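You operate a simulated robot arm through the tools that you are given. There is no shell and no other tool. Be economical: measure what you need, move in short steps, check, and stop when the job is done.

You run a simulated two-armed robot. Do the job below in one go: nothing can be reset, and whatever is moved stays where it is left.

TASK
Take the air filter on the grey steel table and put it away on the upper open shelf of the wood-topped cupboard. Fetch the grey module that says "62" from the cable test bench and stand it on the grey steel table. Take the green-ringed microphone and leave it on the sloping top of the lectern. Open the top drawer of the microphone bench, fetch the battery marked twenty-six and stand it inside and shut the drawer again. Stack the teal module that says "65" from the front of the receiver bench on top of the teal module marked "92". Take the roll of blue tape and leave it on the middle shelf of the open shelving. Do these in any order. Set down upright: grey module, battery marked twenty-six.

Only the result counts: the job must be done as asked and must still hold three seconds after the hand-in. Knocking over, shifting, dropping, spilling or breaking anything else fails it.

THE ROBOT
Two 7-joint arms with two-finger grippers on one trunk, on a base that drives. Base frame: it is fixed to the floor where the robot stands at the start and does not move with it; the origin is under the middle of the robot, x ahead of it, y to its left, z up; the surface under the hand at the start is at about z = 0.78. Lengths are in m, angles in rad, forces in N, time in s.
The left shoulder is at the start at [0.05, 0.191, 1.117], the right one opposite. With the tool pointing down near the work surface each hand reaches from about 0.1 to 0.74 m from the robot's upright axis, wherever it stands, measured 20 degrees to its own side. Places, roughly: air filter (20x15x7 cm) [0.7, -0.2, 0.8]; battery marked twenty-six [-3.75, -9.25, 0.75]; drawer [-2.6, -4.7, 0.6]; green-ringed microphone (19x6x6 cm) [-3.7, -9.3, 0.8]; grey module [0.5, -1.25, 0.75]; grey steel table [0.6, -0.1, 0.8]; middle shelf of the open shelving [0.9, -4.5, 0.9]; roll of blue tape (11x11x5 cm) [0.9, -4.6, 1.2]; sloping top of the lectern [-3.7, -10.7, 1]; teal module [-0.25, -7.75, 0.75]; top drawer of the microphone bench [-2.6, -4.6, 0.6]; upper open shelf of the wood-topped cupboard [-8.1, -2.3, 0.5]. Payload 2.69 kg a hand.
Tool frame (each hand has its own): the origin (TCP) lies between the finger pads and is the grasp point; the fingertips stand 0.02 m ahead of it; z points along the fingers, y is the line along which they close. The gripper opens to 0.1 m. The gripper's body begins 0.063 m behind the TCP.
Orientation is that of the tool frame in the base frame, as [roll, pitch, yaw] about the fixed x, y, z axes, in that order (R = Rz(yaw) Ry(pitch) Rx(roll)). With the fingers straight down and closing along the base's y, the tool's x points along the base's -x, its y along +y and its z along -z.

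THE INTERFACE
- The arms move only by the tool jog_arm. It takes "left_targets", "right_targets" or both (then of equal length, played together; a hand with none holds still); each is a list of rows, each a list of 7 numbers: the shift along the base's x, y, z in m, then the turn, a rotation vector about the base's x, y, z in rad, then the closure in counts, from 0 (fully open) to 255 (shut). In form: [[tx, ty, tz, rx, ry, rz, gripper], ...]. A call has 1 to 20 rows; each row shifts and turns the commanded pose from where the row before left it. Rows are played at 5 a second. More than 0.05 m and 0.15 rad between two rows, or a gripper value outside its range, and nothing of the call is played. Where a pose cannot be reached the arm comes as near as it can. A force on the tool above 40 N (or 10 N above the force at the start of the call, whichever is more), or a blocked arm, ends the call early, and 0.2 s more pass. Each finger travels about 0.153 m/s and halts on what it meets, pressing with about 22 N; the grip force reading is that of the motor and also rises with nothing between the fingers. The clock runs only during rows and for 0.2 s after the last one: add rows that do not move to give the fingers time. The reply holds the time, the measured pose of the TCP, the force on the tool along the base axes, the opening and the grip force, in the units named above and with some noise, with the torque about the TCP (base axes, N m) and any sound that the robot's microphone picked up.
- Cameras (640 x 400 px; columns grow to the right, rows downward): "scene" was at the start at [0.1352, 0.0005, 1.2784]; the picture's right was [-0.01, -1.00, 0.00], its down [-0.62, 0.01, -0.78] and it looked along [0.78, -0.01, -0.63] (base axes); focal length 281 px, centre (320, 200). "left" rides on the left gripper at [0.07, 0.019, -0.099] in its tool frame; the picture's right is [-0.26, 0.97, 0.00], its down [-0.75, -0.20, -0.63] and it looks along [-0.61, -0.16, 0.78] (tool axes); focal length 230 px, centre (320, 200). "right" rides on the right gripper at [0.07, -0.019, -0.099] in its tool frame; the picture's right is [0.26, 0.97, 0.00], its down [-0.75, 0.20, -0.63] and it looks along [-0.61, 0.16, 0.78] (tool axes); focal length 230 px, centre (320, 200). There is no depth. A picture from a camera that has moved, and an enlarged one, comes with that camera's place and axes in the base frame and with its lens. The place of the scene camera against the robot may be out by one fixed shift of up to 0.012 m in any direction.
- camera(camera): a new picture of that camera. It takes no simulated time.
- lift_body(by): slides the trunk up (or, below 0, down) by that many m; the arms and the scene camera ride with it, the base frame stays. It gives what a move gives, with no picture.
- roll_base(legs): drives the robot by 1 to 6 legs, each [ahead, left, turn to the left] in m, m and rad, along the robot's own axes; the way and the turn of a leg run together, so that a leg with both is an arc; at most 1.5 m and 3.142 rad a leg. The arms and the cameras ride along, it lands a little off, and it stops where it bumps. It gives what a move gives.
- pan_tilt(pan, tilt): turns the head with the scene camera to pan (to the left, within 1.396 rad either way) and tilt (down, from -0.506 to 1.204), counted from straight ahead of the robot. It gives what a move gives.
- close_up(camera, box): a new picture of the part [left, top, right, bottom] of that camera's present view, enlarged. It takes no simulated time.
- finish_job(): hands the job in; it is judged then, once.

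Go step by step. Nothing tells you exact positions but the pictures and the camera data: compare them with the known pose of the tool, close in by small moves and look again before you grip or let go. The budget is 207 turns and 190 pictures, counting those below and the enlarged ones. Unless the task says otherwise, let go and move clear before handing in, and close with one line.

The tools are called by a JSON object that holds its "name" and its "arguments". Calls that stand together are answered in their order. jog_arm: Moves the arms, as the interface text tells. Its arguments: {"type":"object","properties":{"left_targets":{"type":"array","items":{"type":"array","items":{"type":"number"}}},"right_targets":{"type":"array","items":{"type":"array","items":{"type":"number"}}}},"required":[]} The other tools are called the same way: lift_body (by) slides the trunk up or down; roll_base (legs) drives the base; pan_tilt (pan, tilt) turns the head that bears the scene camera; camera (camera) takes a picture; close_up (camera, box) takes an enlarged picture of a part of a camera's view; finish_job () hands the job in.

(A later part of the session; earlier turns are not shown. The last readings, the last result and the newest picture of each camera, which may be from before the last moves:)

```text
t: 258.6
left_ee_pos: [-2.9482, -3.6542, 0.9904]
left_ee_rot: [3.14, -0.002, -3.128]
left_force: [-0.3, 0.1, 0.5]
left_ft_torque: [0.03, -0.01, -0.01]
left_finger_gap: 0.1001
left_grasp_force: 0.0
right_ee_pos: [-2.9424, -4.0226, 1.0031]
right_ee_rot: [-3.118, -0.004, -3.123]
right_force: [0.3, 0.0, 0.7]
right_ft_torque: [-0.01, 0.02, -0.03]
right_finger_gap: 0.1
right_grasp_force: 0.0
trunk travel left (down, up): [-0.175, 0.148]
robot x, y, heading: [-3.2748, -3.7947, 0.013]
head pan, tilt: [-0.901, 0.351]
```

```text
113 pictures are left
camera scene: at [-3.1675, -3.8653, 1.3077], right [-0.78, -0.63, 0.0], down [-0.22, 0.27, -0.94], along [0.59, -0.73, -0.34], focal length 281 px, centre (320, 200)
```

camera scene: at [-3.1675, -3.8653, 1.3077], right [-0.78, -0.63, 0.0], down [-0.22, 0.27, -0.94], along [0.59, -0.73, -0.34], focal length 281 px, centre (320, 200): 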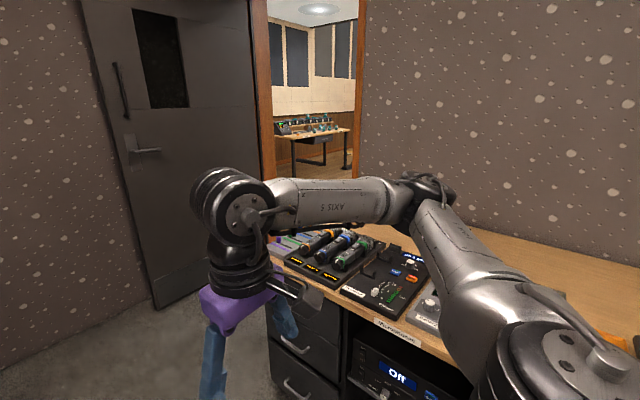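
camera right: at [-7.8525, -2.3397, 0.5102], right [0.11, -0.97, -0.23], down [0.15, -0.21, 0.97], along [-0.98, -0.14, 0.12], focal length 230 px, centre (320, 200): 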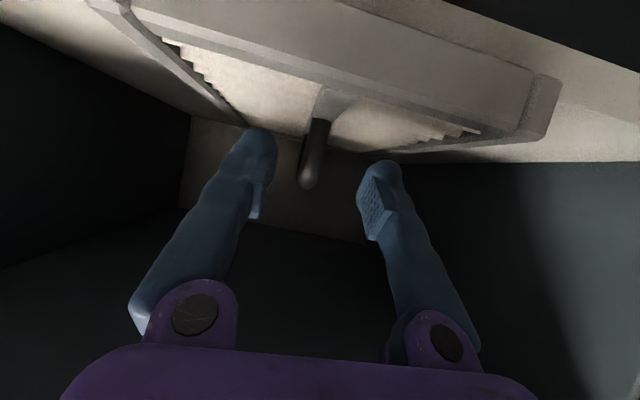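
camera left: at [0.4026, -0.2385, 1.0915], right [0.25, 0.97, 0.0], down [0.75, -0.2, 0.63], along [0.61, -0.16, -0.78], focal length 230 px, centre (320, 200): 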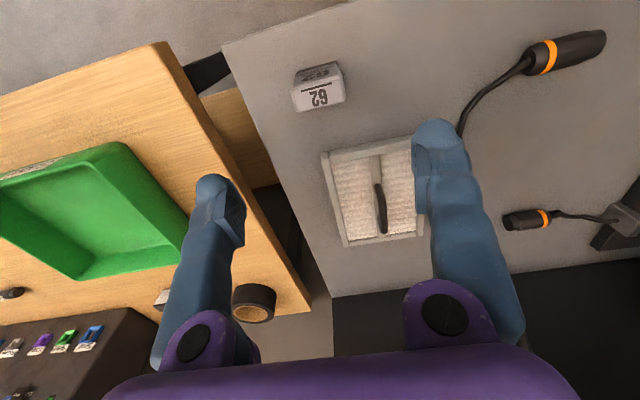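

The south doorway lies between the open door leaf and the bench's east end, about 0.9 m wide. I'll check my own base's size by looking down, and take a better view from further east.

{"name": "roll_base", "arguments": {"legs": [[0.9, 0.0, 0]]}}

{"name": "pan_tilt", "arguments": {"pan": -1.39, "tilt": 0.5}}

{"name": "camera", "arguments": {"camera": "scene"}}

{"name": "pan_tilt", "arguments": {"pan": -1.39, "tilt": 1.2}}

{"name": "camera", "arguments": {"camera": "scene"}}

```text
t: 260.7
left_ee_pos: [-2.7257, -3.6507, 0.9898]
left_ee_rot: [3.132, -0.016, -3.096]
left_force: [0.4, -0.2, -0.9]
left_ft_torque: [0.0, 0.04, -0.02]
left_finger_gap: 0.0999
left_grasp_force: 0.0
right_ee_pos: [-2.7087, -4.0213, 1.0071]
right_ee_rot: [-3.124, 0.008, -3.104]
right_force: [0.1, -0.4, -0.1]
right_ft_torque: [0.0, 0.0, 0.01]
right_finger_gap: 0.1001
right_grasp_force: 0.1
trunk travel left (down, up): [-0.175, 0.148]
robot x, y, heading: [-3.0396, -3.7953, 0.035]
head pan, tilt: [-0.901, 0.351]
stopped in leg 1: the robot was blocked; the commanded pose is now the measured one
```

```text
t: 261.6
left_ee_pos: [-2.7262, -3.6516, 0.9891]
left_ee_rot: [3.132, -0.011, -3.1]
left_force: [-0.8, -0.1, -0.6]
left_ft_torque: [-0.01, 0.02, -0.02]
left_finger_gap: 0.1002
left_grasp_force: 0.1
right_ee_pos: [-2.7104, -4.0213, 1.0078]
right_ee_rot: [-3.125, 0.014, -3.108]
right_force: [0.7, 0.9, 0.1]
right_ft_torque: [0.0, 0.02, -0.03]
right_finger_gap: 0.1
right_grasp_force: 0.1
trunk travel left (down, up): [-0.175, 0.148]
robot x, y, heading: [-3.0376, -3.7955, 0.028]
head pan, tilt: [-1.389, 0.499]
```

```text
112 pictures are left
camera scene: at [-2.9855, -3.8877, 1.2942], right [-0.98, -0.21, -0.02], down [-0.09, 0.47, -0.88], along [0.19, -0.86, -0.48], focal length 281 px, centre (320, 200)
```

scene: 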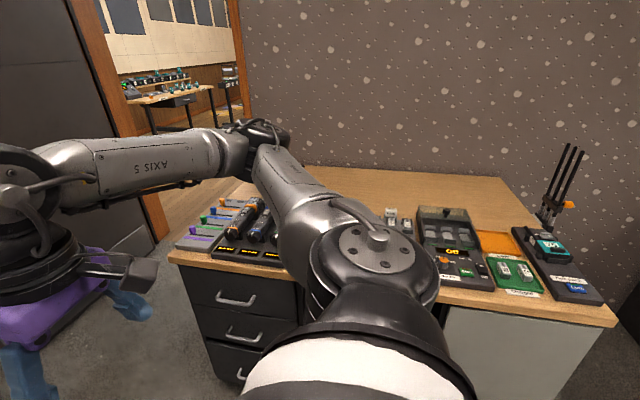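

```text
t: 262.7
left_ee_pos: [-2.7261, -3.6512, 0.99]
left_ee_rot: [3.134, -0.011, -3.101]
left_force: [-0.3, 0.4, -0.8]
left_ft_torque: [0.0, 0.0, 0.0]
left_finger_gap: 0.1001
left_grasp_force: 0.0
right_ee_pos: [-2.7108, -4.0205, 1.0077]
right_ee_rot: [-3.125, 0.017, -3.106]
right_force: [0.8, -0.4, -0.8]
right_ft_torque: [0.0, 0.0, 0.03]
right_finger_gap: 0.0998
right_grasp_force: 0.1
trunk travel left (down, up): [-0.175, 0.148]
robot x, y, heading: [-3.0363, -3.7954, 0.027]
head pan, tilt: [-1.389, 1.201]
```

```text
111 pictures are left
camera scene: at [-2.992, -3.8529, 1.2407], right [-0.98, -0.21, -0.02], down [-0.19, 0.91, -0.36], along [0.09, -0.35, -0.93], focal length 281 px, centre (320, 200)
```

scene: 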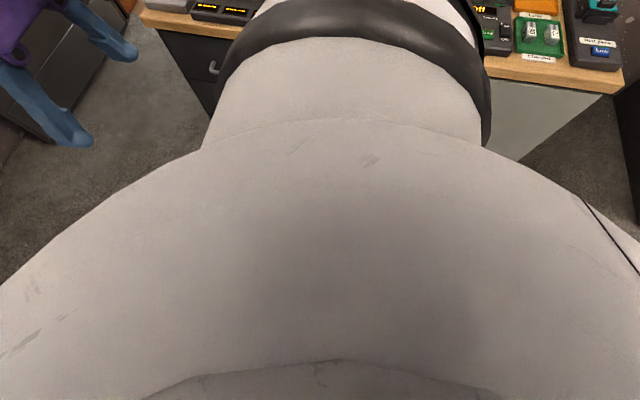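

My left elbow bumped the doorway jamb, harmlessly. I'll back off, shift toward the bench, and stretch the arms forward so the elbows come in.

{"name": "roll_base", "arguments": {"legs": [[-0.15, 0, -0.02], [0, -0.29, 0]]}}

{"name": "jog_arm", "arguments": {"left_targets": [[0.045, 0, 0, 0, 0, 0, 0], [0.045, 0, 0, 0, 0, 0, 0], [0.045, 0, 0, 0, 0, 0, 0], [0.045, 0, 0, 0, 0, 0, 0], [0.045, 0, 0, 0, 0, 0, 0]], "right_targets": [[0.04, 0.02, 0.01, 0, 0, 0, 0], [0.045, 0.02, 0, 0, 0, 0, 0], [0.045, 0.02, 0, 0, 0, 0, 0], [0.045, 0, 0, 0, 0, 0, 0], [0.045, 0, 0, 0, 0, 0, 0]]}}

{"name": "pan_tilt", "arguments": {"pan": 0.3, "tilt": 0.3}}

{"name": "camera", "arguments": {"camera": "scene"}}

```text
t: 266.7
left_ee_pos: [-2.8591, -3.9308, 0.9838]
left_ee_rot: [3.138, -0.028, -3.121]
left_force: [-0.3, 0.6, -1.1]
left_ft_torque: [-0.02, -0.01, 0.01]
left_finger_gap: 0.0999
left_grasp_force: 0.0
right_ee_pos: [-2.8502, -4.3002, 1.0026]
right_ee_rot: [-3.115, -0.007, -3.124]
right_force: [0.6, 0.0, -0.2]
right_ft_torque: [-0.06, 0.02, -0.01]
right_finger_gap: 0.1001
right_grasp_force: 0.0
trunk travel left (down, up): [-0.175, 0.148]
robot x, y, heading: [-3.1867, -4.0715, 0.008]
head pan, tilt: [-1.389, 1.201]
stopped in leg 2: the robot was blocked; the commanded pose is now the measured one
```

```text
t: 267.9
left_ee_pos: [-2.6341, -3.9327, 0.9814]
left_ee_rot: [3.137, -0.03, -3.121]
left_force: [0.5, 0.5, -0.8]
left_ft_torque: [-0.03, 0.01, -0.02]
left_finger_gap: 0.0999
left_grasp_force: 0.0
right_ee_pos: [-2.6289, -4.2433, 1.0125]
right_ee_rot: [-3.116, -0.007, -3.122]
right_force: [0.2, -0.3, -0.7]
right_ft_torque: [-0.03, 0.02, 0.03]
right_finger_gap: 0.1001
right_grasp_force: 0.1
trunk travel left (down, up): [-0.175, 0.148]
robot x, y, heading: [-3.1845, -4.0716, 0.014]
head pan, tilt: [-1.389, 1.201]
```

```text
t: 269.6
left_ee_pos: [-2.6378, -3.9333, 0.9824]
left_ee_rot: [3.137, -0.029, -3.12]
left_force: [-0.2, 0.3, 0.4]
left_ft_torque: [-0.01, -0.03, -0.02]
left_finger_gap: 0.0998
left_grasp_force: 0.1
right_ee_pos: [-2.6312, -4.2434, 1.0125]
right_ee_rot: [-3.114, -0.005, -3.126]
right_force: [-0.2, -0.6, 0.2]
right_ft_torque: [-0.02, 0.01, 0.0]
right_finger_gap: 0.0998
right_grasp_force: 0.0
trunk travel left (down, up): [-0.175, 0.148]
robot x, y, heading: [-3.1853, -4.0758, 0.009]
head pan, tilt: [0.3, 0.3]
```

```text
110 pictures are left
camera scene: at [-3.046, -4.0441, 1.3124], right [0.31, -0.95, 0.0], down [-0.28, -0.09, -0.96], along [0.91, 0.29, -0.3], focal length 281 px, centre (320, 200)
```

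scene: 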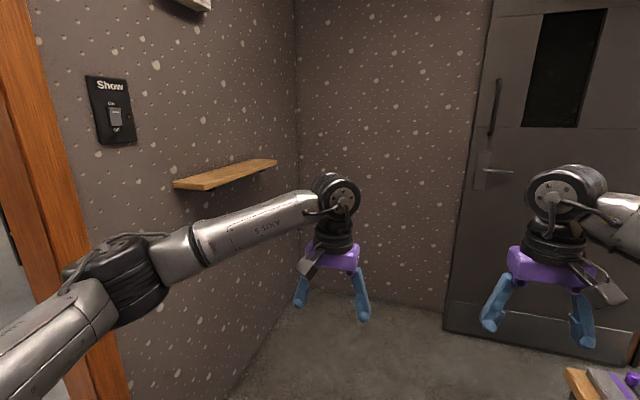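

The base touched the bench front, which shows it reaches about 0.35–0.4 m. With the arms stretched I'll ease off the bench and drive east past the wall shelf.

{"name": "roll_base", "arguments": {"legs": [[0, 0.03, 0], [0.9, 0, 0]]}}

{"name": "pan_tilt", "arguments": {"pan": -0.9, "tilt": 0.6}}

{"name": "camera", "arguments": {"camera": "scene"}}

```text
t: 274.9
left_ee_pos: [-1.7337, -3.9121, 0.983]
left_ee_rot: [3.138, -0.03, -3.14]
left_force: [0.2, 0.0, -0.5]
left_ft_torque: [-0.03, 0.03, 0.02]
left_finger_gap: 0.0998
left_grasp_force: 0.1
right_ee_pos: [-1.7356, -4.2221, 1.0135]
right_ee_rot: [-3.116, -0.006, 3.142]
right_force: [0.3, -0.6, 0.1]
right_ft_torque: [0.0, 0.02, 0.04]
right_finger_gap: 0.1001
right_grasp_force: 0.0
trunk travel left (down, up): [-0.175, 0.148]
robot x, y, heading: [-2.2826, -4.0442, -0.011]
head pan, tilt: [0.3, 0.3]
```

```text
t: 276.3
left_ee_pos: [-1.7339, -3.9118, 0.983]
left_ee_rot: [3.139, -0.028, -3.141]
left_force: [0.3, -1.2, 0.4]
left_ft_torque: [-0.01, 0.02, 0.03]
left_finger_gap: 0.1001
left_grasp_force: 0.1
right_ee_pos: [-1.7349, -4.2219, 1.0121]
right_ee_rot: [-3.116, -0.004, 3.14]
right_force: [-0.3, 0.6, -1.0]
right_ft_torque: [0.0, 0.01, 0.02]
right_finger_gap: 0.1001
right_grasp_force: 0.1
trunk travel left (down, up): [-0.175, 0.148]
robot x, y, heading: [-2.2834, -4.0457, -0.01]
head pan, tilt: [-0.901, 0.6]
```

```text
109 pictures are left
camera scene: at [-2.182, -4.1117, 1.2849], right [-0.79, -0.61, 0.0], down [-0.35, 0.45, -0.83], along [0.51, -0.65, -0.56], focal length 281 px, centre (320, 200)
```

scene: 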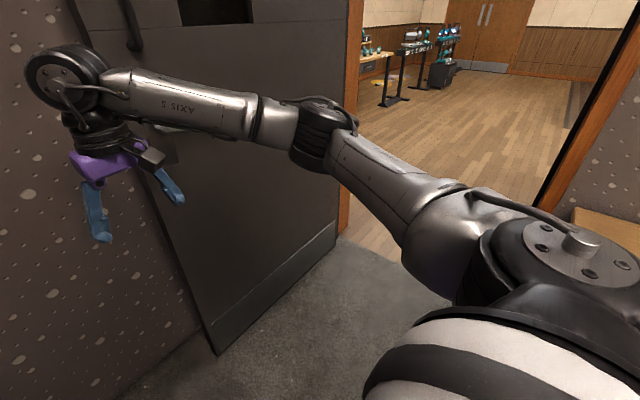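

The doorway runs from about x −2.33 to −1.45. I'll move up, tuck the right hand, ease south, tuck the left hand, then slide through.

{"name": "roll_base", "arguments": {"legs": [[0.29, 0, 0.01]]}}

{"name": "jog_arm", "arguments": {"right_targets": [[-0.045, 0, 0, 0, 0, 0, 0], [-0.045, 0, 0, 0, 0, 0, 0], [-0.045, 0, 0, 0, 0, 0, 0], [-0.045, 0, 0, 0, 0, 0, 0], [-0.045, 0, 0, 0, 0, 0, 0], [-0.035, 0, 0, 0, 0, 0, 0]]}}

{"name": "roll_base", "arguments": {"legs": [[0, -0.17, 0]]}}

{"name": "jog_arm", "arguments": {"left_targets": [[-0.045, 0, 0, 0, 0, 0, 0], [-0.045, 0, 0, 0, 0, 0, 0], [-0.045, 0, 0, 0, 0, 0, 0], [-0.045, 0, 0, 0, 0, 0, 0], [-0.045, 0, 0, 0, 0, 0, 0], [-0.035, 0, 0, 0, 0, 0, 0]]}}

{"name": "pan_tilt", "arguments": {"pan": -1.3, "tilt": 0.6}}

{"name": "camera", "arguments": {"camera": "scene"}}

```text
t: 278.3
left_ee_pos: [-1.4428, -3.9077, 0.9823]
left_ee_rot: [3.138, -0.029, -3.129]
left_force: [0.3, 0.0, -1.0]
left_ft_torque: [-0.02, 0.03, 0.0]
left_finger_gap: 0.1001
left_grasp_force: 0.1
right_ee_pos: [-1.4403, -4.2173, 1.0121]
right_ee_rot: [-3.117, -0.005, -3.132]
right_force: [0.7, -0.2, -0.7]
right_ft_torque: [-0.04, 0.02, 0.02]
right_finger_gap: 0.1
right_grasp_force: 0.1
trunk travel left (down, up): [-0.175, 0.148]
robot x, y, heading: [-1.9925, -4.0456, 0.002]
head pan, tilt: [-0.901, 0.6]
```

```text
t: 279.7
left_ee_pos: [-1.4429, -3.9076, 0.9825]
left_ee_rot: [3.137, -0.026, -3.128]
left_force: [-0.8, -0.1, -0.4]
left_ft_torque: [-0.02, -0.03, -0.01]
left_finger_gap: 0.0999
left_grasp_force: 0.1
right_ee_pos: [-1.7024, -4.2158, 1.0139]
right_ee_rot: [-3.116, -0.006, -3.136]
right_force: [0.2, 0.2, -0.2]
right_ft_torque: [0.0, 0.03, 0.05]
right_finger_gap: 0.1001
right_grasp_force: 0.1
trunk travel left (down, up): [-0.175, 0.148]
robot x, y, heading: [-1.9943, -4.0421, -0.001]
head pan, tilt: [-0.901, 0.6]
```

```text
t: 281.9
left_ee_pos: [-1.4425, -4.0745, 0.982]
left_ee_rot: [3.139, -0.027, -3.126]
left_force: [0.0, -0.7, -0.1]
left_ft_torque: [0.01, -0.01, 0.01]
left_finger_gap: 0.1001
left_grasp_force: 0.0
right_ee_pos: [-1.6997, -4.3861, 1.0117]
right_ee_rot: [-3.115, -0.004, -3.128]
right_force: [-0.7, -1.2, 0.2]
right_ft_torque: [0.01, 0.03, 0.01]
right_finger_gap: 0.1
right_grasp_force: 0.1
trunk travel left (down, up): [-0.175, 0.148]
robot x, y, heading: [-1.992, -4.2162, 0.005]
head pan, tilt: [-0.901, 0.6]
```

```text
t: 283.3
left_ee_pos: [-1.7045, -4.0758, 0.9822]
left_ee_rot: [3.139, -0.028, -3.126]
left_force: [0.3, 0.1, -0.5]
left_ft_torque: [-0.02, -0.01, 0.03]
left_finger_gap: 0.1
left_grasp_force: 0.1
right_ee_pos: [-1.6988, -4.3863, 1.0115]
right_ee_rot: [-3.118, -0.004, -3.129]
right_force: [-0.4, -0.3, -0.8]
right_ft_torque: [-0.03, -0.01, -0.04]
right_finger_gap: 0.0999
right_grasp_force: 0.2
trunk travel left (down, up): [-0.175, 0.148]
robot x, y, heading: [-1.9915, -4.2129, 0.012]
head pan, tilt: [-0.901, 0.6]
```

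```text
t: 284.1
left_ee_pos: [-1.7031, -4.0762, 0.9815]
left_ee_rot: [3.138, -0.027, -3.124]
left_force: [0.8, 0.7, -0.8]
left_ft_torque: [0.0, -0.02, -0.01]
left_finger_gap: 0.1
left_grasp_force: 0.1
right_ee_pos: [-1.6992, -4.3854, 1.0118]
right_ee_rot: [-3.117, -0.006, -3.128]
right_force: [0.2, 0.7, 0.3]
right_ft_torque: [-0.01, 0.02, -0.02]
right_finger_gap: 0.0997
right_grasp_force: 0.1
trunk travel left (down, up): [-0.175, 0.148]
robot x, y, heading: [-1.9928, -4.2143, 0.007]
head pan, tilt: [-1.3, 0.6]
```

```text
108 pictures are left
camera scene: at [-1.9189, -4.2974, 1.2849], right [-0.96, -0.27, 0.0], down [-0.15, 0.54, -0.83], along [0.23, -0.79, -0.56], focal length 281 px, centre (320, 200)
```

scene: 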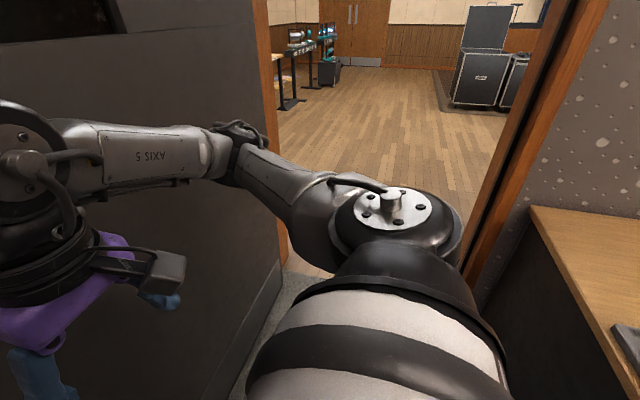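

Opening is about x −2.28 to −1.50. I'll centre at x ≈ −1.89 and slide south through it.

{"name": "roll_base", "arguments": {"legs": [[0.1, 0, -0.007], [0, -0.7, 0]]}}

```text
t: 291.4
left_ee_pos: [-1.6033, -4.7662, 0.9829]
left_ee_rot: [3.136, -0.027, -3.133]
left_force: [-0.2, 0.0, -0.1]
left_ft_torque: [-0.01, 0.0, 0.0]
left_finger_gap: 0.0999
left_grasp_force: 0.1
right_ee_pos: [-1.6008, -5.076, 1.0135]
right_ee_rot: [-3.119, -0.006, -3.135]
right_force: [0.1, 0.6, 0.9]
right_ft_torque: [-0.02, 0.0, -0.01]
right_finger_gap: 0.1
right_grasp_force: 0.0
trunk travel left (down, up): [-0.175, 0.148]
robot x, y, heading: [-1.8924, -4.9031, 0.002]
head pan, tilt: [-1.3, 0.6]
```

Not blocked so far; I'll continue south into the stage room.

{"name": "roll_base", "arguments": {"legs": [[0, -0.7, 0], [0, -0.6, 0]]}}

{"name": "pan_tilt", "arguments": {"pan": -0.7, "tilt": 0.3}}

{"name": "camera", "arguments": {"camera": "scene"}}

```text
t: 303.2
left_ee_pos: [-1.6016, -6.0595, 0.9826]
left_ee_rot: [3.138, -0.027, -3.131]
left_force: [0.3, 0.4, 0.3]
left_ft_torque: [-0.03, 0.0, -0.02]
left_finger_gap: 0.1001
left_grasp_force: 0.0
right_ee_pos: [-1.6002, -6.3686, 1.0129]
right_ee_rot: [-3.117, -0.006, -3.137]
right_force: [0.6, -0.2, 0.5]
right_ft_torque: [0.02, 0.0, 0.01]
right_finger_gap: 0.0998
right_grasp_force: 0.0
trunk travel left (down, up): [-0.175, 0.148]
robot x, y, heading: [-1.8893, -6.1955, -0.001]
head pan, tilt: [-1.3, 0.6]
```

```text
t: 304.2
left_ee_pos: [-1.6022, -6.0592, 0.9825]
left_ee_rot: [3.139, -0.03, -3.135]
left_force: [-0.2, 0.0, -0.1]
left_ft_torque: [0.0, -0.01, -0.02]
left_finger_gap: 0.1001
left_grasp_force: 0.1
right_ee_pos: [-1.5995, -6.3686, 1.013]
right_ee_rot: [-3.117, -0.006, -3.135]
right_force: [0.4, 0.0, 0.4]
right_ft_torque: [-0.01, 0.01, 0.02]
right_finger_gap: 0.0999
right_grasp_force: 0.1
trunk travel left (down, up): [-0.175, 0.148]
robot x, y, heading: [-1.8902, -6.1969, 0.001]
head pan, tilt: [-0.7, 0.3]
```

```text
107 pictures are left
camera scene: at [-1.7712, -6.254, 1.3124], right [-0.65, -0.76, 0.0], down [-0.23, 0.19, -0.96], along [0.73, -0.62, -0.3], focal length 281 px, centre (320, 200)
```

scene: 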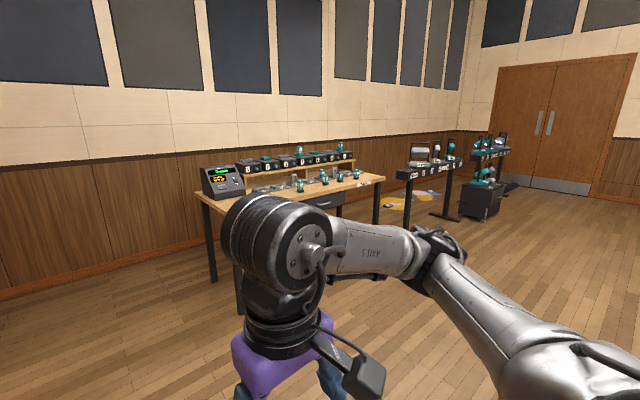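

I'm in the stage room. The receiver bench with teal modules is to the south-east. I'll slide south and approach it facing east.

{"name": "roll_base", "arguments": {"legs": [[0, -1.3, 0], [0.35, 0, 0]]}}

{"name": "pan_tilt", "arguments": {"pan": 0, "tilt": 0.4}}

{"name": "camera", "arguments": {"camera": "scene"}}

```text
t: 317.9
left_ee_pos: [-1.2538, -7.3784, 0.9814]
left_ee_rot: [3.14, -0.03, -3.13]
left_force: [0.5, 0.4, -0.4]
left_ft_torque: [-0.03, 0.0, 0.0]
left_finger_gap: 0.1003
left_grasp_force: 0.1
right_ee_pos: [-1.2508, -7.6897, 1.0135]
right_ee_rot: [-3.118, -0.004, -3.134]
right_force: [0.7, 0.6, 0.5]
right_ft_torque: [-0.01, 0.02, 0.05]
right_finger_gap: 0.0999
right_grasp_force: 0.1
trunk travel left (down, up): [-0.175, 0.148]
robot x, y, heading: [-1.5447, -7.5157, 0.002]
head pan, tilt: [-0.7, 0.3]
```

```text
t: 318.9
left_ee_pos: [-1.2545, -7.379, 0.982]
left_ee_rot: [3.138, -0.028, -3.133]
left_force: [-0.2, 0.0, -0.3]
left_ft_torque: [0.0, 0.01, 0.02]
left_finger_gap: 0.1
left_grasp_force: 0.1
right_ee_pos: [-1.2524, -7.6883, 1.0132]
right_ee_rot: [-3.118, -0.003, -3.135]
right_force: [1.0, 1.1, 0.6]
right_ft_torque: [-0.03, -0.02, 0.02]
right_finger_gap: 0.1002
right_grasp_force: 0.1
trunk travel left (down, up): [-0.175, 0.148]
robot x, y, heading: [-1.5438, -7.5155, 0.0]
head pan, tilt: [0.0, 0.4]
```

```text
106 pictures are left
camera scene: at [-1.4017, -7.5142, 1.3032], right [0.0, -1.0, 0.0], down [-0.39, 0.0, -0.92], along [0.92, 0.0, -0.39], focal length 281 px, centre (320, 200)
```

scene: 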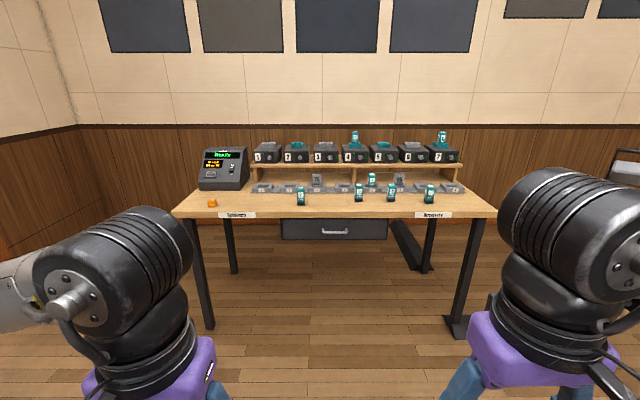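

{"name": "close_up", "arguments": {"camera": "scene", "box": [190, 120, 500, 230]}}

```text
2.06 times, centred on (345, 175) of scene
camera zoom: at [-1.4017, -7.5142, 1.3032], right [0.0, -1.0, 0.0], down [-0.39, 0.0, -0.92], along [0.92, 0.0, -0.39], focal length 580 px, centre (268, 252)
```

zoom: 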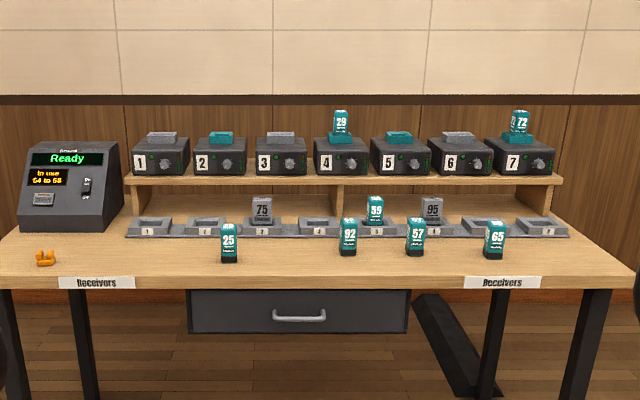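

Module 65 stands at the right front, about (−0.22, −8.02), and 92 at about (−0.22, −7.69). I'll move closer.

{"name": "roll_base", "arguments": {"legs": [[0.64, -0.14, 0]]}}

{"name": "pan_tilt", "arguments": {"pan": -0.25, "tilt": 0.6}}

{"name": "camera", "arguments": {"camera": "scene"}}

```text
t: 322.5
left_ee_pos: [-0.625, -7.5214, 0.9828]
left_ee_rot: [3.138, -0.028, -3.134]
left_force: [0.7, -0.4, 0.0]
left_ft_torque: [0.03, 0.0, 0.05]
left_finger_gap: 0.1
left_grasp_force: 0.1
right_ee_pos: [-0.6246, -7.8314, 1.0124]
right_ee_rot: [-3.116, -0.005, -3.14]
right_force: [-0.4, 0.7, -0.5]
right_ft_torque: [-0.01, 0.04, -0.01]
right_finger_gap: 0.0998
right_grasp_force: 0.0
trunk travel left (down, up): [-0.175, 0.148]
robot x, y, heading: [-0.915, -7.6581, -0.007]
head pan, tilt: [0.0, 0.4]
```

```text
t: 323.3
left_ee_pos: [-0.6246, -7.521, 0.9836]
left_ee_rot: [3.137, -0.027, -3.134]
left_force: [-0.4, -0.1, -0.3]
left_ft_torque: [0.01, -0.01, 0.0]
left_finger_gap: 0.1002
left_grasp_force: 0.1
right_ee_pos: [-0.6242, -7.8307, 1.0121]
right_ee_rot: [-3.117, -0.002, -3.138]
right_force: [0.6, 0.1, 0.3]
right_ft_torque: [-0.01, 0.01, 0.03]
right_finger_gap: 0.1001
right_grasp_force: 0.1
trunk travel left (down, up): [-0.175, 0.148]
robot x, y, heading: [-0.9154, -7.6625, -0.003]
head pan, tilt: [-0.25, 0.6]
```

```text
104 pictures are left
camera scene: at [-0.7803, -7.6775, 1.285], right [-0.25, -0.97, 0.0], down [-0.55, 0.14, -0.83], along [0.8, -0.21, -0.56], focal length 281 px, centre (320, 200)
```

scene: 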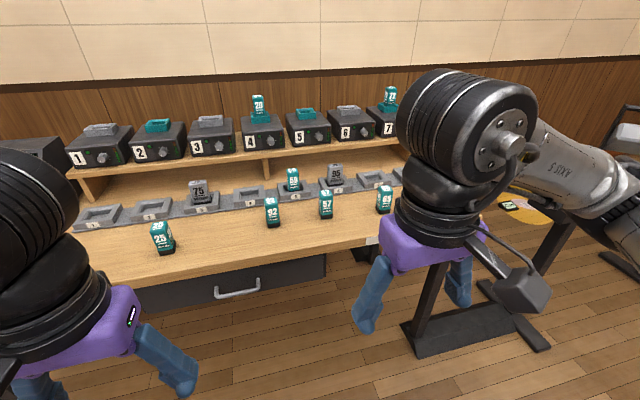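

I'll roll a bit closer and bring the right hand over module 65.

{"name": "roll_base", "arguments": {"legs": [[0.15, -0.1, 0]]}}

{"name": "jog_arm", "arguments": {"right_targets": [[0.04, -0.015, 0, 0, 0, 0, 0], [0.045, -0.015, 0, 0, 0, 0, 0], [0.045, -0.015, 0, -0.024, 0, 0, 0], [0.045, -0.015, 0, 0, 0, 0, 0], [0.045, -0.015, 0, 0, 0, 0, 0], [0.03, -0.015, -0.01, 0, 0, 0, 0], [0, 0, 0, 0, 0, 0, 0]]}}

{"name": "camera", "arguments": {"camera": "right"}}

{"name": "camera", "arguments": {"camera": "scene"}}

```text
t: 324.9
left_ee_pos: [-0.4739, -7.6232, 0.9818]
left_ee_rot: [3.139, -0.03, -3.136]
left_force: [0.3, 0.5, -0.3]
left_ft_torque: [-0.01, -0.01, 0.01]
left_finger_gap: 0.0999
left_grasp_force: 0.0
right_ee_pos: [-0.4723, -7.9329, 1.0127]
right_ee_rot: [-3.116, -0.007, -3.14]
right_force: [0.6, -0.2, -0.4]
right_ft_torque: [-0.02, 0.0, -0.02]
right_finger_gap: 0.1002
right_grasp_force: 0.0
trunk travel left (down, up): [-0.175, 0.148]
robot x, y, heading: [-0.7637, -7.757, -0.007]
head pan, tilt: [-0.25, 0.6]
```

```text
t: 326.4
left_ee_pos: [-0.4741, -7.6213, 0.9822]
left_ee_rot: [3.141, -0.027, -3.137]
left_force: [-0.5, 0.2, -0.3]
left_ft_torque: [-0.02, -0.01, -0.01]
left_finger_gap: 0.0999
left_grasp_force: 0.0
right_ee_pos: [-0.2234, -8.021, 1.0032]
right_ee_rot: [-3.093, -0.002, -3.14]
right_force: [-0.7, -0.8, -0.5]
right_ft_torque: [-0.03, 0.03, 0.01]
right_finger_gap: 0.1001
right_grasp_force: 0.1
trunk travel left (down, up): [-0.175, 0.148]
robot x, y, heading: [-0.7659, -7.7563, -0.005]
head pan, tilt: [-0.25, 0.6]
```

```text
103 pictures are left
camera right: at [-0.2932, -8.0348, 1.1025], right [-0.26, 0.96, -0.05], down [0.75, 0.23, 0.62], along [0.61, 0.13, -0.79], focal length 230 px, centre (320, 200)
```

right: 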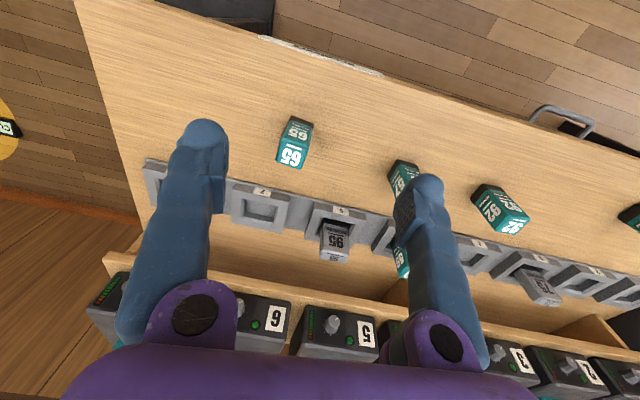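

```text
102 pictures are left
camera scene: at [-0.6294, -7.7788, 1.285], right [-0.25, -0.97, 0.0], down [-0.55, 0.14, -0.83], along [0.8, -0.21, -0.56], focal length 281 px, centre (320, 200)
```

scene: 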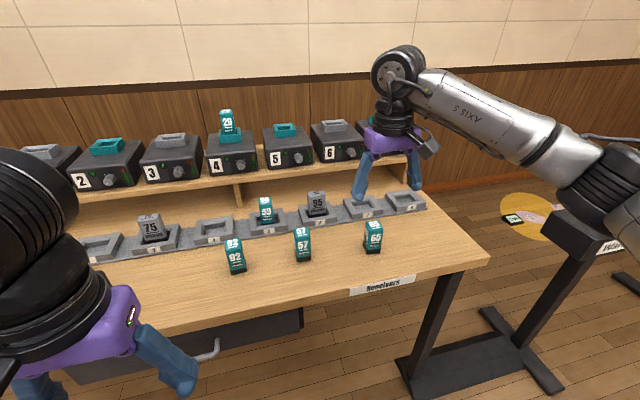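

Module 65 is at about (−0.157, −8.043), and 92 at about (−0.143, −7.713). I'll level the hand and move over 65.

{"name": "jog_arm", "arguments": {"right_targets": [[0.035, -0.011, -0.02, 0.048, 0, 0, 0], [0.031, -0.011, -0.03, 0, 0, 0, 0], [0, 0, 0, 0, 0, 0, 0]]}}

{"name": "camera", "arguments": {"camera": "right"}}

```text
t: 327.2
left_ee_pos: [-0.4738, -7.6215, 0.983]
left_ee_rot: [3.138, -0.028, -3.136]
left_force: [0.0, -0.6, 0.1]
left_ft_torque: [0.02, 0.01, 0.01]
left_finger_gap: 0.0997
left_grasp_force: 0.0
right_ee_pos: [-0.1607, -8.0441, 0.9514]
right_ee_rot: [-3.139, -0.003, -3.14]
right_force: [-0.1, 0.5, -0.3]
right_ft_torque: [0.0, 0.02, 0.02]
right_finger_gap: 0.0999
right_grasp_force: 0.1
trunk travel left (down, up): [-0.175, 0.148]
robot x, y, heading: [-0.7647, -7.7571, -0.005]
head pan, tilt: [-0.25, 0.6]
```

```text
101 pictures are left
camera right: at [-0.2291, -8.0622, 1.0496], right [-0.26, 0.97, 0.0], down [0.75, 0.2, 0.63], along [0.61, 0.16, -0.78], focal length 230 px, centre (320, 200)
```

right: 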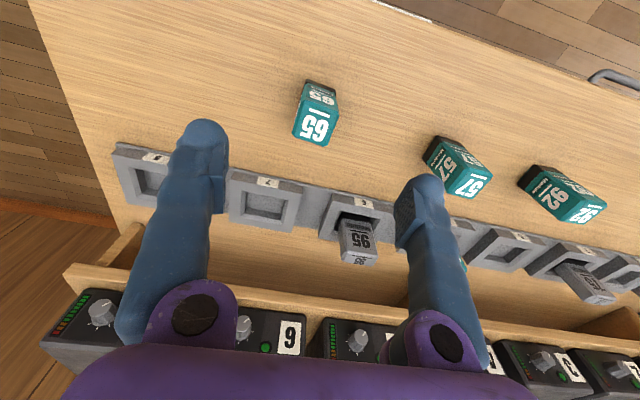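

{"name": "jog_arm", "arguments": {"right_targets": [[0.004, -0.006, -0.035, 0, 0, 0, 0], [0, 0, -0.035, 0, 0, 0, 0], [0, 0, 0, 0, 0, 0, 0]]}}

{"name": "camera", "arguments": {"camera": "right"}}

{"name": "close_up", "arguments": {"camera": "scene", "box": [280, 170, 460, 290]}}

```text
t: 328.1
left_ee_pos: [-0.4736, -7.622, 0.9817]
left_ee_rot: [3.14, -0.025, -3.137]
left_force: [-0.2, 0.1, 0.1]
left_ft_torque: [-0.02, 0.01, 0.03]
left_finger_gap: 0.1001
left_grasp_force: 0.1
right_ee_pos: [-0.1536, -8.05, 0.8806]
right_ee_rot: [-3.14, -0.004, -3.139]
right_force: [-0.4, -0.3, 0.6]
right_ft_torque: [0.0, 0.01, 0.02]
right_finger_gap: 0.0999
right_grasp_force: 0.0
trunk travel left (down, up): [-0.175, 0.148]
robot x, y, heading: [-0.7644, -7.7594, -0.007]
head pan, tilt: [-0.25, 0.6]
```

```text
100 pictures are left
camera right: at [-0.2238, -8.0693, 0.9805], right [-0.26, 0.97, 0.0], down [0.75, 0.2, 0.63], along [0.6, 0.16, -0.78], focal length 230 px, centre (320, 200)
```

right: 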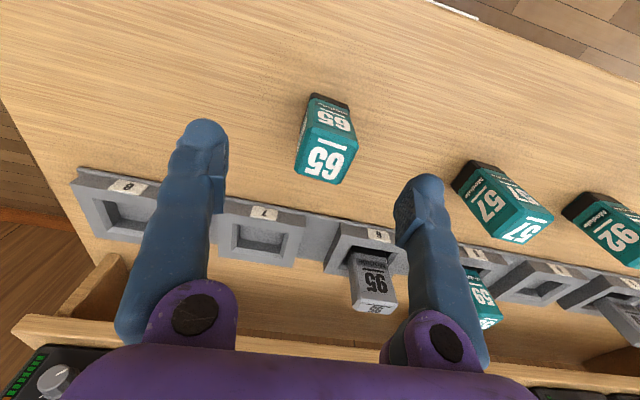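

```text
3.33 times, centred on (370, 230) of scene
camera zoom: at [-0.6293, -7.7789, 1.2849], right [-0.25, -0.97, 0.0], down [-0.55, 0.14, -0.83], along [0.8, -0.21, -0.56], focal length 936 px, centre (153, 100)
```

zoom: 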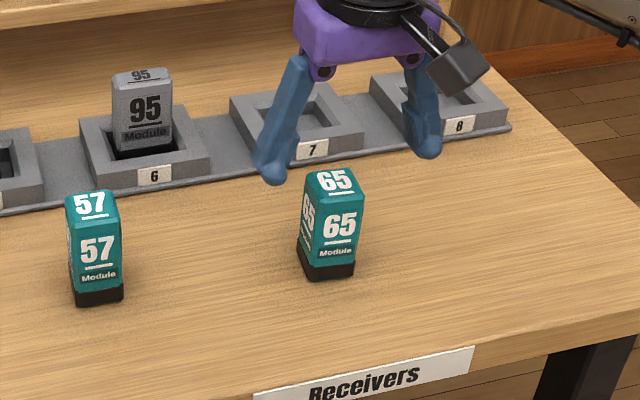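

The hand is centred over 65 (top ≈ 0.85). I'll descend and grip its upper half.

{"name": "jog_arm", "arguments": {"right_targets": [[-0.002, 0.002, -0.03, 0, 0, 0, 0], [0, 0, -0.025, 0, 0, 0, 0], [0, 0, 0, 0, 0, 0, 0]]}}

{"name": "camera", "arguments": {"camera": "right"}}

{"name": "close_up", "arguments": {"camera": "scene", "box": [280, 170, 460, 290]}}

```text
t: 328.9
left_ee_pos: [-0.4736, -7.6223, 0.9828]
left_ee_rot: [3.139, -0.027, -3.137]
left_force: [-0.6, -0.9, 0.1]
left_ft_torque: [0.02, -0.01, 0.0]
left_finger_gap: 0.1001
left_grasp_force: 0.1
right_ee_pos: [-0.1542, -8.0504, 0.8256]
right_ee_rot: [-3.14, -0.004, -3.14]
right_force: [-0.6, -0.8, -0.1]
right_ft_torque: [-0.02, 0.0, -0.03]
right_finger_gap: 0.1
right_grasp_force: 0.0
trunk travel left (down, up): [-0.175, 0.148]
robot x, y, heading: [-0.7615, -7.7551, -0.003]
head pan, tilt: [-0.25, 0.6]
```

```text
98 pictures are left
camera right: at [-0.2242, -8.0679, 0.925], right [-0.26, 0.97, 0.0], down [0.75, 0.2, 0.63], along [0.61, 0.16, -0.78], focal length 230 px, centre (320, 200)
```

right: 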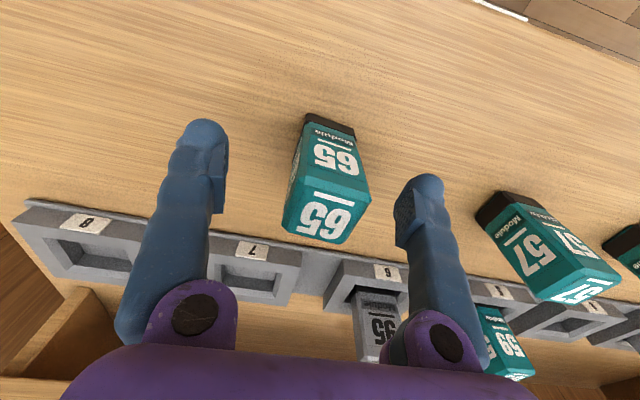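

```text
3.33 times, centred on (370, 230) of scene
camera zoom: at [-0.6293, -7.7789, 1.2849], right [-0.25, -0.97, 0.0], down [-0.55, 0.14, -0.83], along [0.8, -0.21, -0.56], focal length 936 px, centre (153, 100)
```

zoom: 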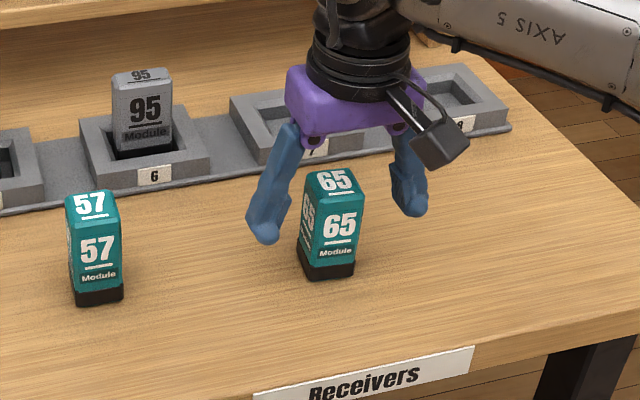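

{"name": "jog_arm", "arguments": {"right_targets": [[0, 0, 0, 0, 0, 0, 150], [0, 0, 0, 0, 0, 0, 255], [0, 0, 0, 0, 0, 0, 255], [0, 0, 0, 0, 0, 0, 255], [0, 0, 0.045, 0, 0, 0, 255], [0, 0, 0.045, 0, 0, 0, 255], [0, 0, 0.045, 0, 0, 0, 255], [0, 0, 0, 0, 0, 0, 255]]}}

{"name": "camera", "arguments": {"camera": "right"}}

```text
t: 330.6
left_ee_pos: [-0.4737, -7.6221, 0.9815]
left_ee_rot: [3.139, -0.027, -3.137]
left_force: [0.6, -0.3, 0.5]
left_ft_torque: [0.01, 0.0, 0.0]
left_finger_gap: 0.0999
left_grasp_force: 0.1
right_ee_pos: [-0.1549, -8.0484, 0.9621]
right_ee_rot: [-3.141, -0.006, -3.14]
right_force: [-0.4, 0.3, -0.7]
right_ft_torque: [0.01, 0.02, 0.0]
right_finger_gap: 0.0348
right_grasp_force: 22.1
trunk travel left (down, up): [-0.175, 0.148]
robot x, y, heading: [-0.763, -7.7579, -0.008]
head pan, tilt: [-0.25, 0.6]
```

```text
96 pictures are left
camera right: at [-0.224, -8.0664, 1.0618], right [-0.26, 0.97, 0.0], down [0.75, 0.2, 0.63], along [0.6, 0.16, -0.78], focal length 230 px, centre (320, 200)
```

right: 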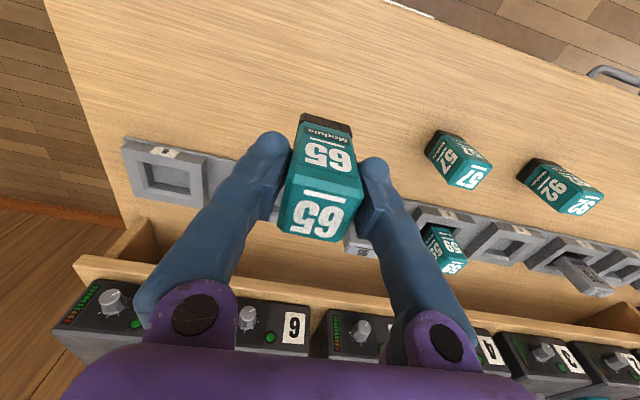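

Module 65 is held. I'll carry it left over module 92, keeping it 5 cm above the others.

{"name": "jog_arm", "arguments": {"right_targets": [[0, 0.045, 0.01, 0, 0, 0, 255], [0, 0.045, 0, 0, 0, 0, 255], [0, 0.045, 0, 0, 0, 0, 255], [0, 0.045, 0, 0, 0, 0, 255], [0, 0.045, 0, 0, 0, 0, 255], [0, 0.045, 0, 0, 0, 0, 255], [0, 0.045, 0, 0, 0, 0, 255], [0, 0, 0, 0, 0, 0, 255]]}}

{"name": "camera", "arguments": {"camera": "right"}}

{"name": "pan_tilt", "arguments": {"pan": 0.0, "tilt": 0.6}}

{"name": "camera", "arguments": {"camera": "scene"}}

```text
t: 332.4
left_ee_pos: [-0.4736, -7.6221, 0.9809]
left_ee_rot: [3.137, -0.028, -3.136]
left_force: [-0.4, -0.2, -0.3]
left_ft_torque: [-0.02, -0.02, 0.0]
left_finger_gap: 0.0999
left_grasp_force: 0.1
right_ee_pos: [-0.1558, -7.7354, 0.9719]
right_ee_rot: [3.141, -0.005, -3.141]
right_force: [-0.5, 0.3, 0.0]
right_ft_torque: [0.06, 0.01, -0.02]
right_finger_gap: 0.0348
right_grasp_force: 21.6
trunk travel left (down, up): [-0.175, 0.148]
robot x, y, heading: [-0.767, -7.7603, 0.001]
head pan, tilt: [-0.25, 0.6]
```

```text
95 pictures are left
camera right: at [-0.2265, -7.753, 1.0709], right [-0.26, 0.97, 0.0], down [0.75, 0.2, 0.63], along [0.61, 0.16, -0.78], focal length 230 px, centre (320, 200)
```

right: 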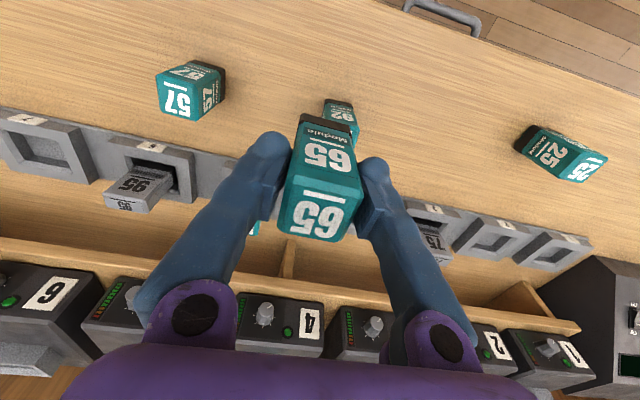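

```text
t: 333.2
left_ee_pos: [-0.4728, -7.6228, 0.9823]
left_ee_rot: [3.137, -0.027, -3.137]
left_force: [1.1, 0.2, -0.4]
left_ft_torque: [0.01, -0.03, 0.02]
left_finger_gap: 0.0999
left_grasp_force: 0.1
right_ee_pos: [-0.1569, -7.7342, 0.9714]
right_ee_rot: [-3.141, -0.002, -3.14]
right_force: [0.2, 1.3, -1.6]
right_ft_torque: [-0.02, 0.01, -0.04]
right_finger_gap: 0.035
right_grasp_force: 21.7
trunk travel left (down, up): [-0.175, 0.148]
robot x, y, heading: [-0.7636, -7.7572, -0.007]
head pan, tilt: [0.0, 0.6]
```

```text
94 pictures are left
camera scene: at [-0.6263, -7.7572, 1.2849], right [-0.01, -1.0, 0.0], down [-0.56, 0.0, -0.83], along [0.82, 0.0, -0.56], focal length 281 px, centre (320, 200)
```

scene: 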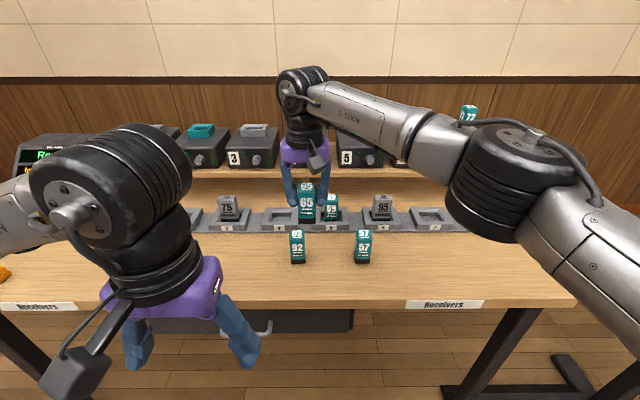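

{"name": "jog_arm", "arguments": {"right_targets": [[0.016, 0.023, 0, 0, 0, 0, 255], [0, 0, -0.02, 0, 0, 0, 255], [0, 0, 0, 0, 0, 0, 255]]}}

{"name": "close_up", "arguments": {"camera": "scene", "box": [240, 160, 400, 270]}}

{"name": "camera", "arguments": {"camera": "right"}}

{"name": "camera", "arguments": {"camera": "left"}}

```text
t: 334.0
left_ee_pos: [-0.4732, -7.622, 0.983]
left_ee_rot: [3.138, -0.029, -3.137]
left_force: [-0.3, -0.7, 0.1]
left_ft_torque: [-0.01, -0.01, 0.02]
left_finger_gap: 0.1
left_grasp_force: 0.0
right_ee_pos: [-0.1443, -7.7126, 0.9507]
right_ee_rot: [-3.14, -0.004, -3.141]
right_force: [0.1, 0.4, -1.6]
right_ft_torque: [0.04, -0.02, -0.03]
right_finger_gap: 0.0349
right_grasp_force: 22.0
right hand out of reach, approached as far as the arm can: row 1
trunk travel left (down, up): [-0.175, 0.148]
robot x, y, heading: [-0.7655, -7.7557, -0.005]
head pan, tilt: [0.0, 0.6]
```

```text
3.64 times, centred on (320, 215) of scene
camera zoom: at [-0.6266, -7.7567, 1.285], right [0.0, -1.0, 0.0], down [-0.56, 0.0, -0.83], along [0.83, 0.0, -0.56], focal length 1022 px, centre (320, 146)
```

zoom: 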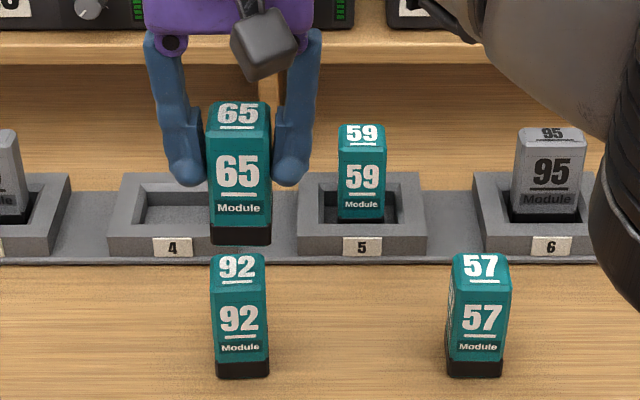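

```text
92 pictures are left
camera right: at [-0.2139, -7.7314, 1.05], right [-0.26, 0.97, 0.0], down [0.75, 0.2, 0.63], along [0.61, 0.16, -0.78], focal length 230 px, centre (320, 200)
```

right: 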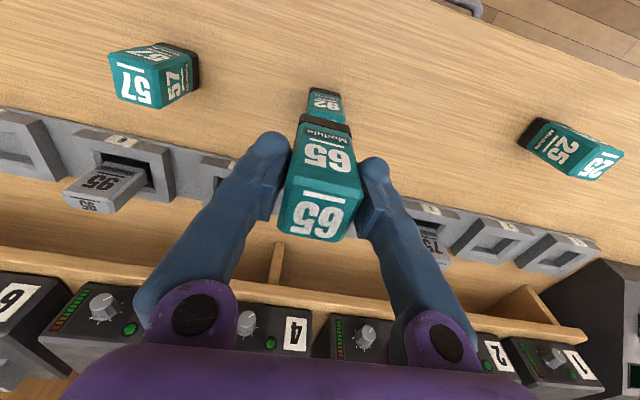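

```text
91 pictures are left
camera left: at [-0.5404, -7.6035, 1.0835], right [0.25, 0.97, -0.01], down [0.77, -0.2, 0.61], along [0.59, -0.16, -0.79], focal length 230 px, centre (320, 200)
```

left: 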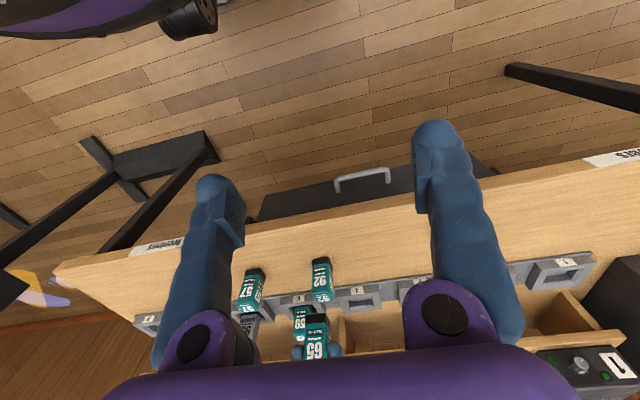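

Module 92 is at about (−0.129, −7.706). The right arm is at its reach limit here, so I'll shift the robot left and slightly ahead, then realign.

{"name": "jog_arm", "arguments": {"right_targets": [[-0.03, 0, 0.03, 0, 0, 0, 255], [0, 0, 0, 0, 0, 0, 255]]}}

{"name": "roll_base", "arguments": {"legs": [[0.04, 0.1, 0]]}}

{"name": "jog_arm", "arguments": {"right_targets": [[0, -0.045, 0, 0, 0, 0, 255], [0, -0.045, 0, 0, 0, 0, 255], [0, -0.005, 0, 0, 0, 0, 255], [0, 0, 0, 0, 0, 0, 255]]}}

```text
t: 334.6
left_ee_pos: [-0.4725, -7.6223, 0.9821]
left_ee_rot: [3.139, -0.029, -3.133]
left_force: [0.1, 0.2, -0.5]
left_ft_torque: [-0.01, 0.02, -0.01]
left_finger_gap: 0.0998
left_grasp_force: 0.1
right_ee_pos: [-0.174, -7.7129, 0.9813]
right_ee_rot: [3.141, -0.006, -3.14]
right_force: [0.1, 0.6, -0.6]
right_ft_torque: [-0.01, 0.04, 0.01]
right_finger_gap: 0.0349
right_grasp_force: 22.1
trunk travel left (down, up): [-0.175, 0.148]
robot x, y, heading: [-0.7618, -7.755, -0.01]
head pan, tilt: [0.0, 0.6]
```

```text
t: 336.2
left_ee_pos: [-0.4334, -7.52, 0.9818]
left_ee_rot: [3.14, -0.029, -3.134]
left_force: [0.2, 0.8, 0.9]
left_ft_torque: [-0.03, 0.02, 0.01]
left_finger_gap: 0.1001
left_grasp_force: 0.0
right_ee_pos: [-0.1332, -7.6098, 0.9811]
right_ee_rot: [-3.141, -0.003, -3.137]
right_force: [0.2, 0.2, -1.4]
right_ft_torque: [-0.01, 0.0, 0.02]
right_finger_gap: 0.0348
right_grasp_force: 22.2
trunk travel left (down, up): [-0.175, 0.148]
robot x, y, heading: [-0.7226, -7.66, -0.008]
head pan, tilt: [0.0, 0.6]
```

```text
t: 337.2
left_ee_pos: [-0.433, -7.5206, 0.9814]
left_ee_rot: [3.139, -0.028, -3.136]
left_force: [0.0, -0.3, -0.1]
left_ft_torque: [-0.02, 0.0, -0.05]
left_finger_gap: 0.1001
left_grasp_force: 0.1
right_ee_pos: [-0.1339, -7.7064, 0.9802]
right_ee_rot: [-3.14, -0.003, -3.138]
right_force: [0.2, 0.1, 0.0]
right_ft_torque: [-0.03, 0.02, 0.01]
right_finger_gap: 0.0349
right_grasp_force: 21.4
trunk travel left (down, up): [-0.175, 0.148]
robot x, y, heading: [-0.7255, -7.6586, 0.002]
head pan, tilt: [0.0, 0.6]
```

{"name": "jog_arm", "arguments": {"right_targets": [[0.004, 0, -0.04, 0, 0, 0, 255], [0, 0, -0.015, 0, 0, 0, 255], [0, 0, 0, 0, 0, 0, 255]]}}

{"name": "close_up", "arguments": {"camera": "scene", "box": [260, 160, 420, 270]}}

{"name": "close_up", "arguments": {"camera": "right", "box": [240, 60, 400, 260]}}

{"name": "camera", "arguments": {"camera": "left"}}

```text
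t: 338.0
left_ee_pos: [-0.4335, -7.5208, 0.9824]
left_ee_rot: [3.139, -0.028, -3.135]
left_force: [-0.4, 0.1, -0.3]
left_ft_torque: [0.01, -0.02, 0.01]
left_finger_gap: 0.1001
left_grasp_force: 0.1
right_ee_pos: [-0.1292, -7.7075, 0.9243]
right_ee_rot: [-3.141, -0.004, -3.138]
right_force: [-0.5, -0.2, -1.3]
right_ft_torque: [0.0, 0.0, 0.02]
right_finger_gap: 0.0348
right_grasp_force: 21.8
trunk travel left (down, up): [-0.175, 0.148]
robot x, y, heading: [-0.7264, -7.6572, -0.006]
head pan, tilt: [0.0, 0.6]
```

```text
3.64 times, centred on (340, 215) of scene
camera zoom: at [-0.5859, -7.6558, 1.2849], right [0.0, -1.0, 0.0], down [-0.57, 0.0, -0.82], along [0.82, 0.0, -0.57], focal length 1022 px, centre (247, 146)
```

zoom: 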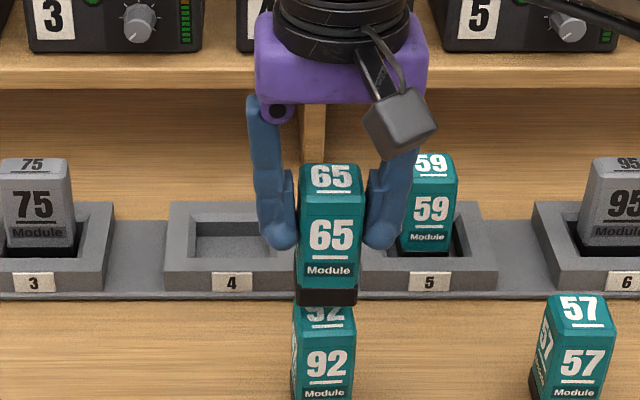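

```text
2.00 times, centred on (320, 160) of right
camera zoom: at [-0.199, -7.7249, 1.023], right [-0.26, 0.97, 0.0], down [0.75, 0.2, 0.63], along [0.6, 0.16, -0.78], focal length 460 px, centre (320, 280)
```

zoom: 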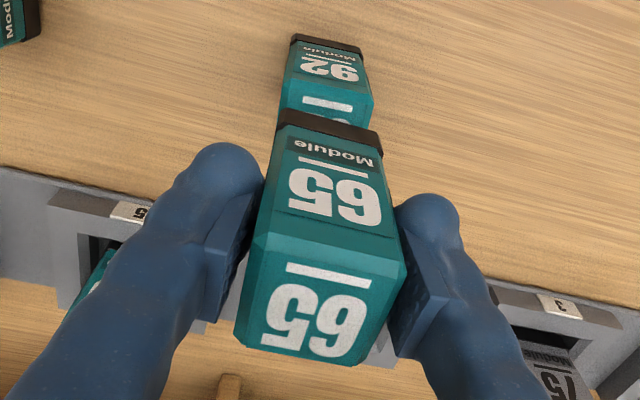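

```text
88 pictures are left
camera left: at [-0.5, -7.5024, 1.0835], right [0.25, 0.97, 0.0], down [0.77, -0.2, 0.61], along [0.59, -0.16, -0.79], focal length 230 px, centre (320, 200)
```

left: 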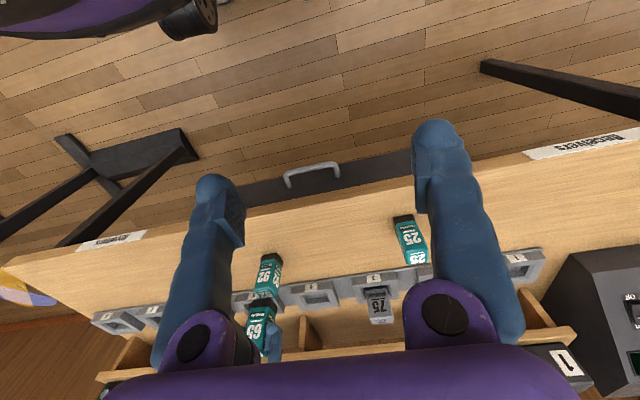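

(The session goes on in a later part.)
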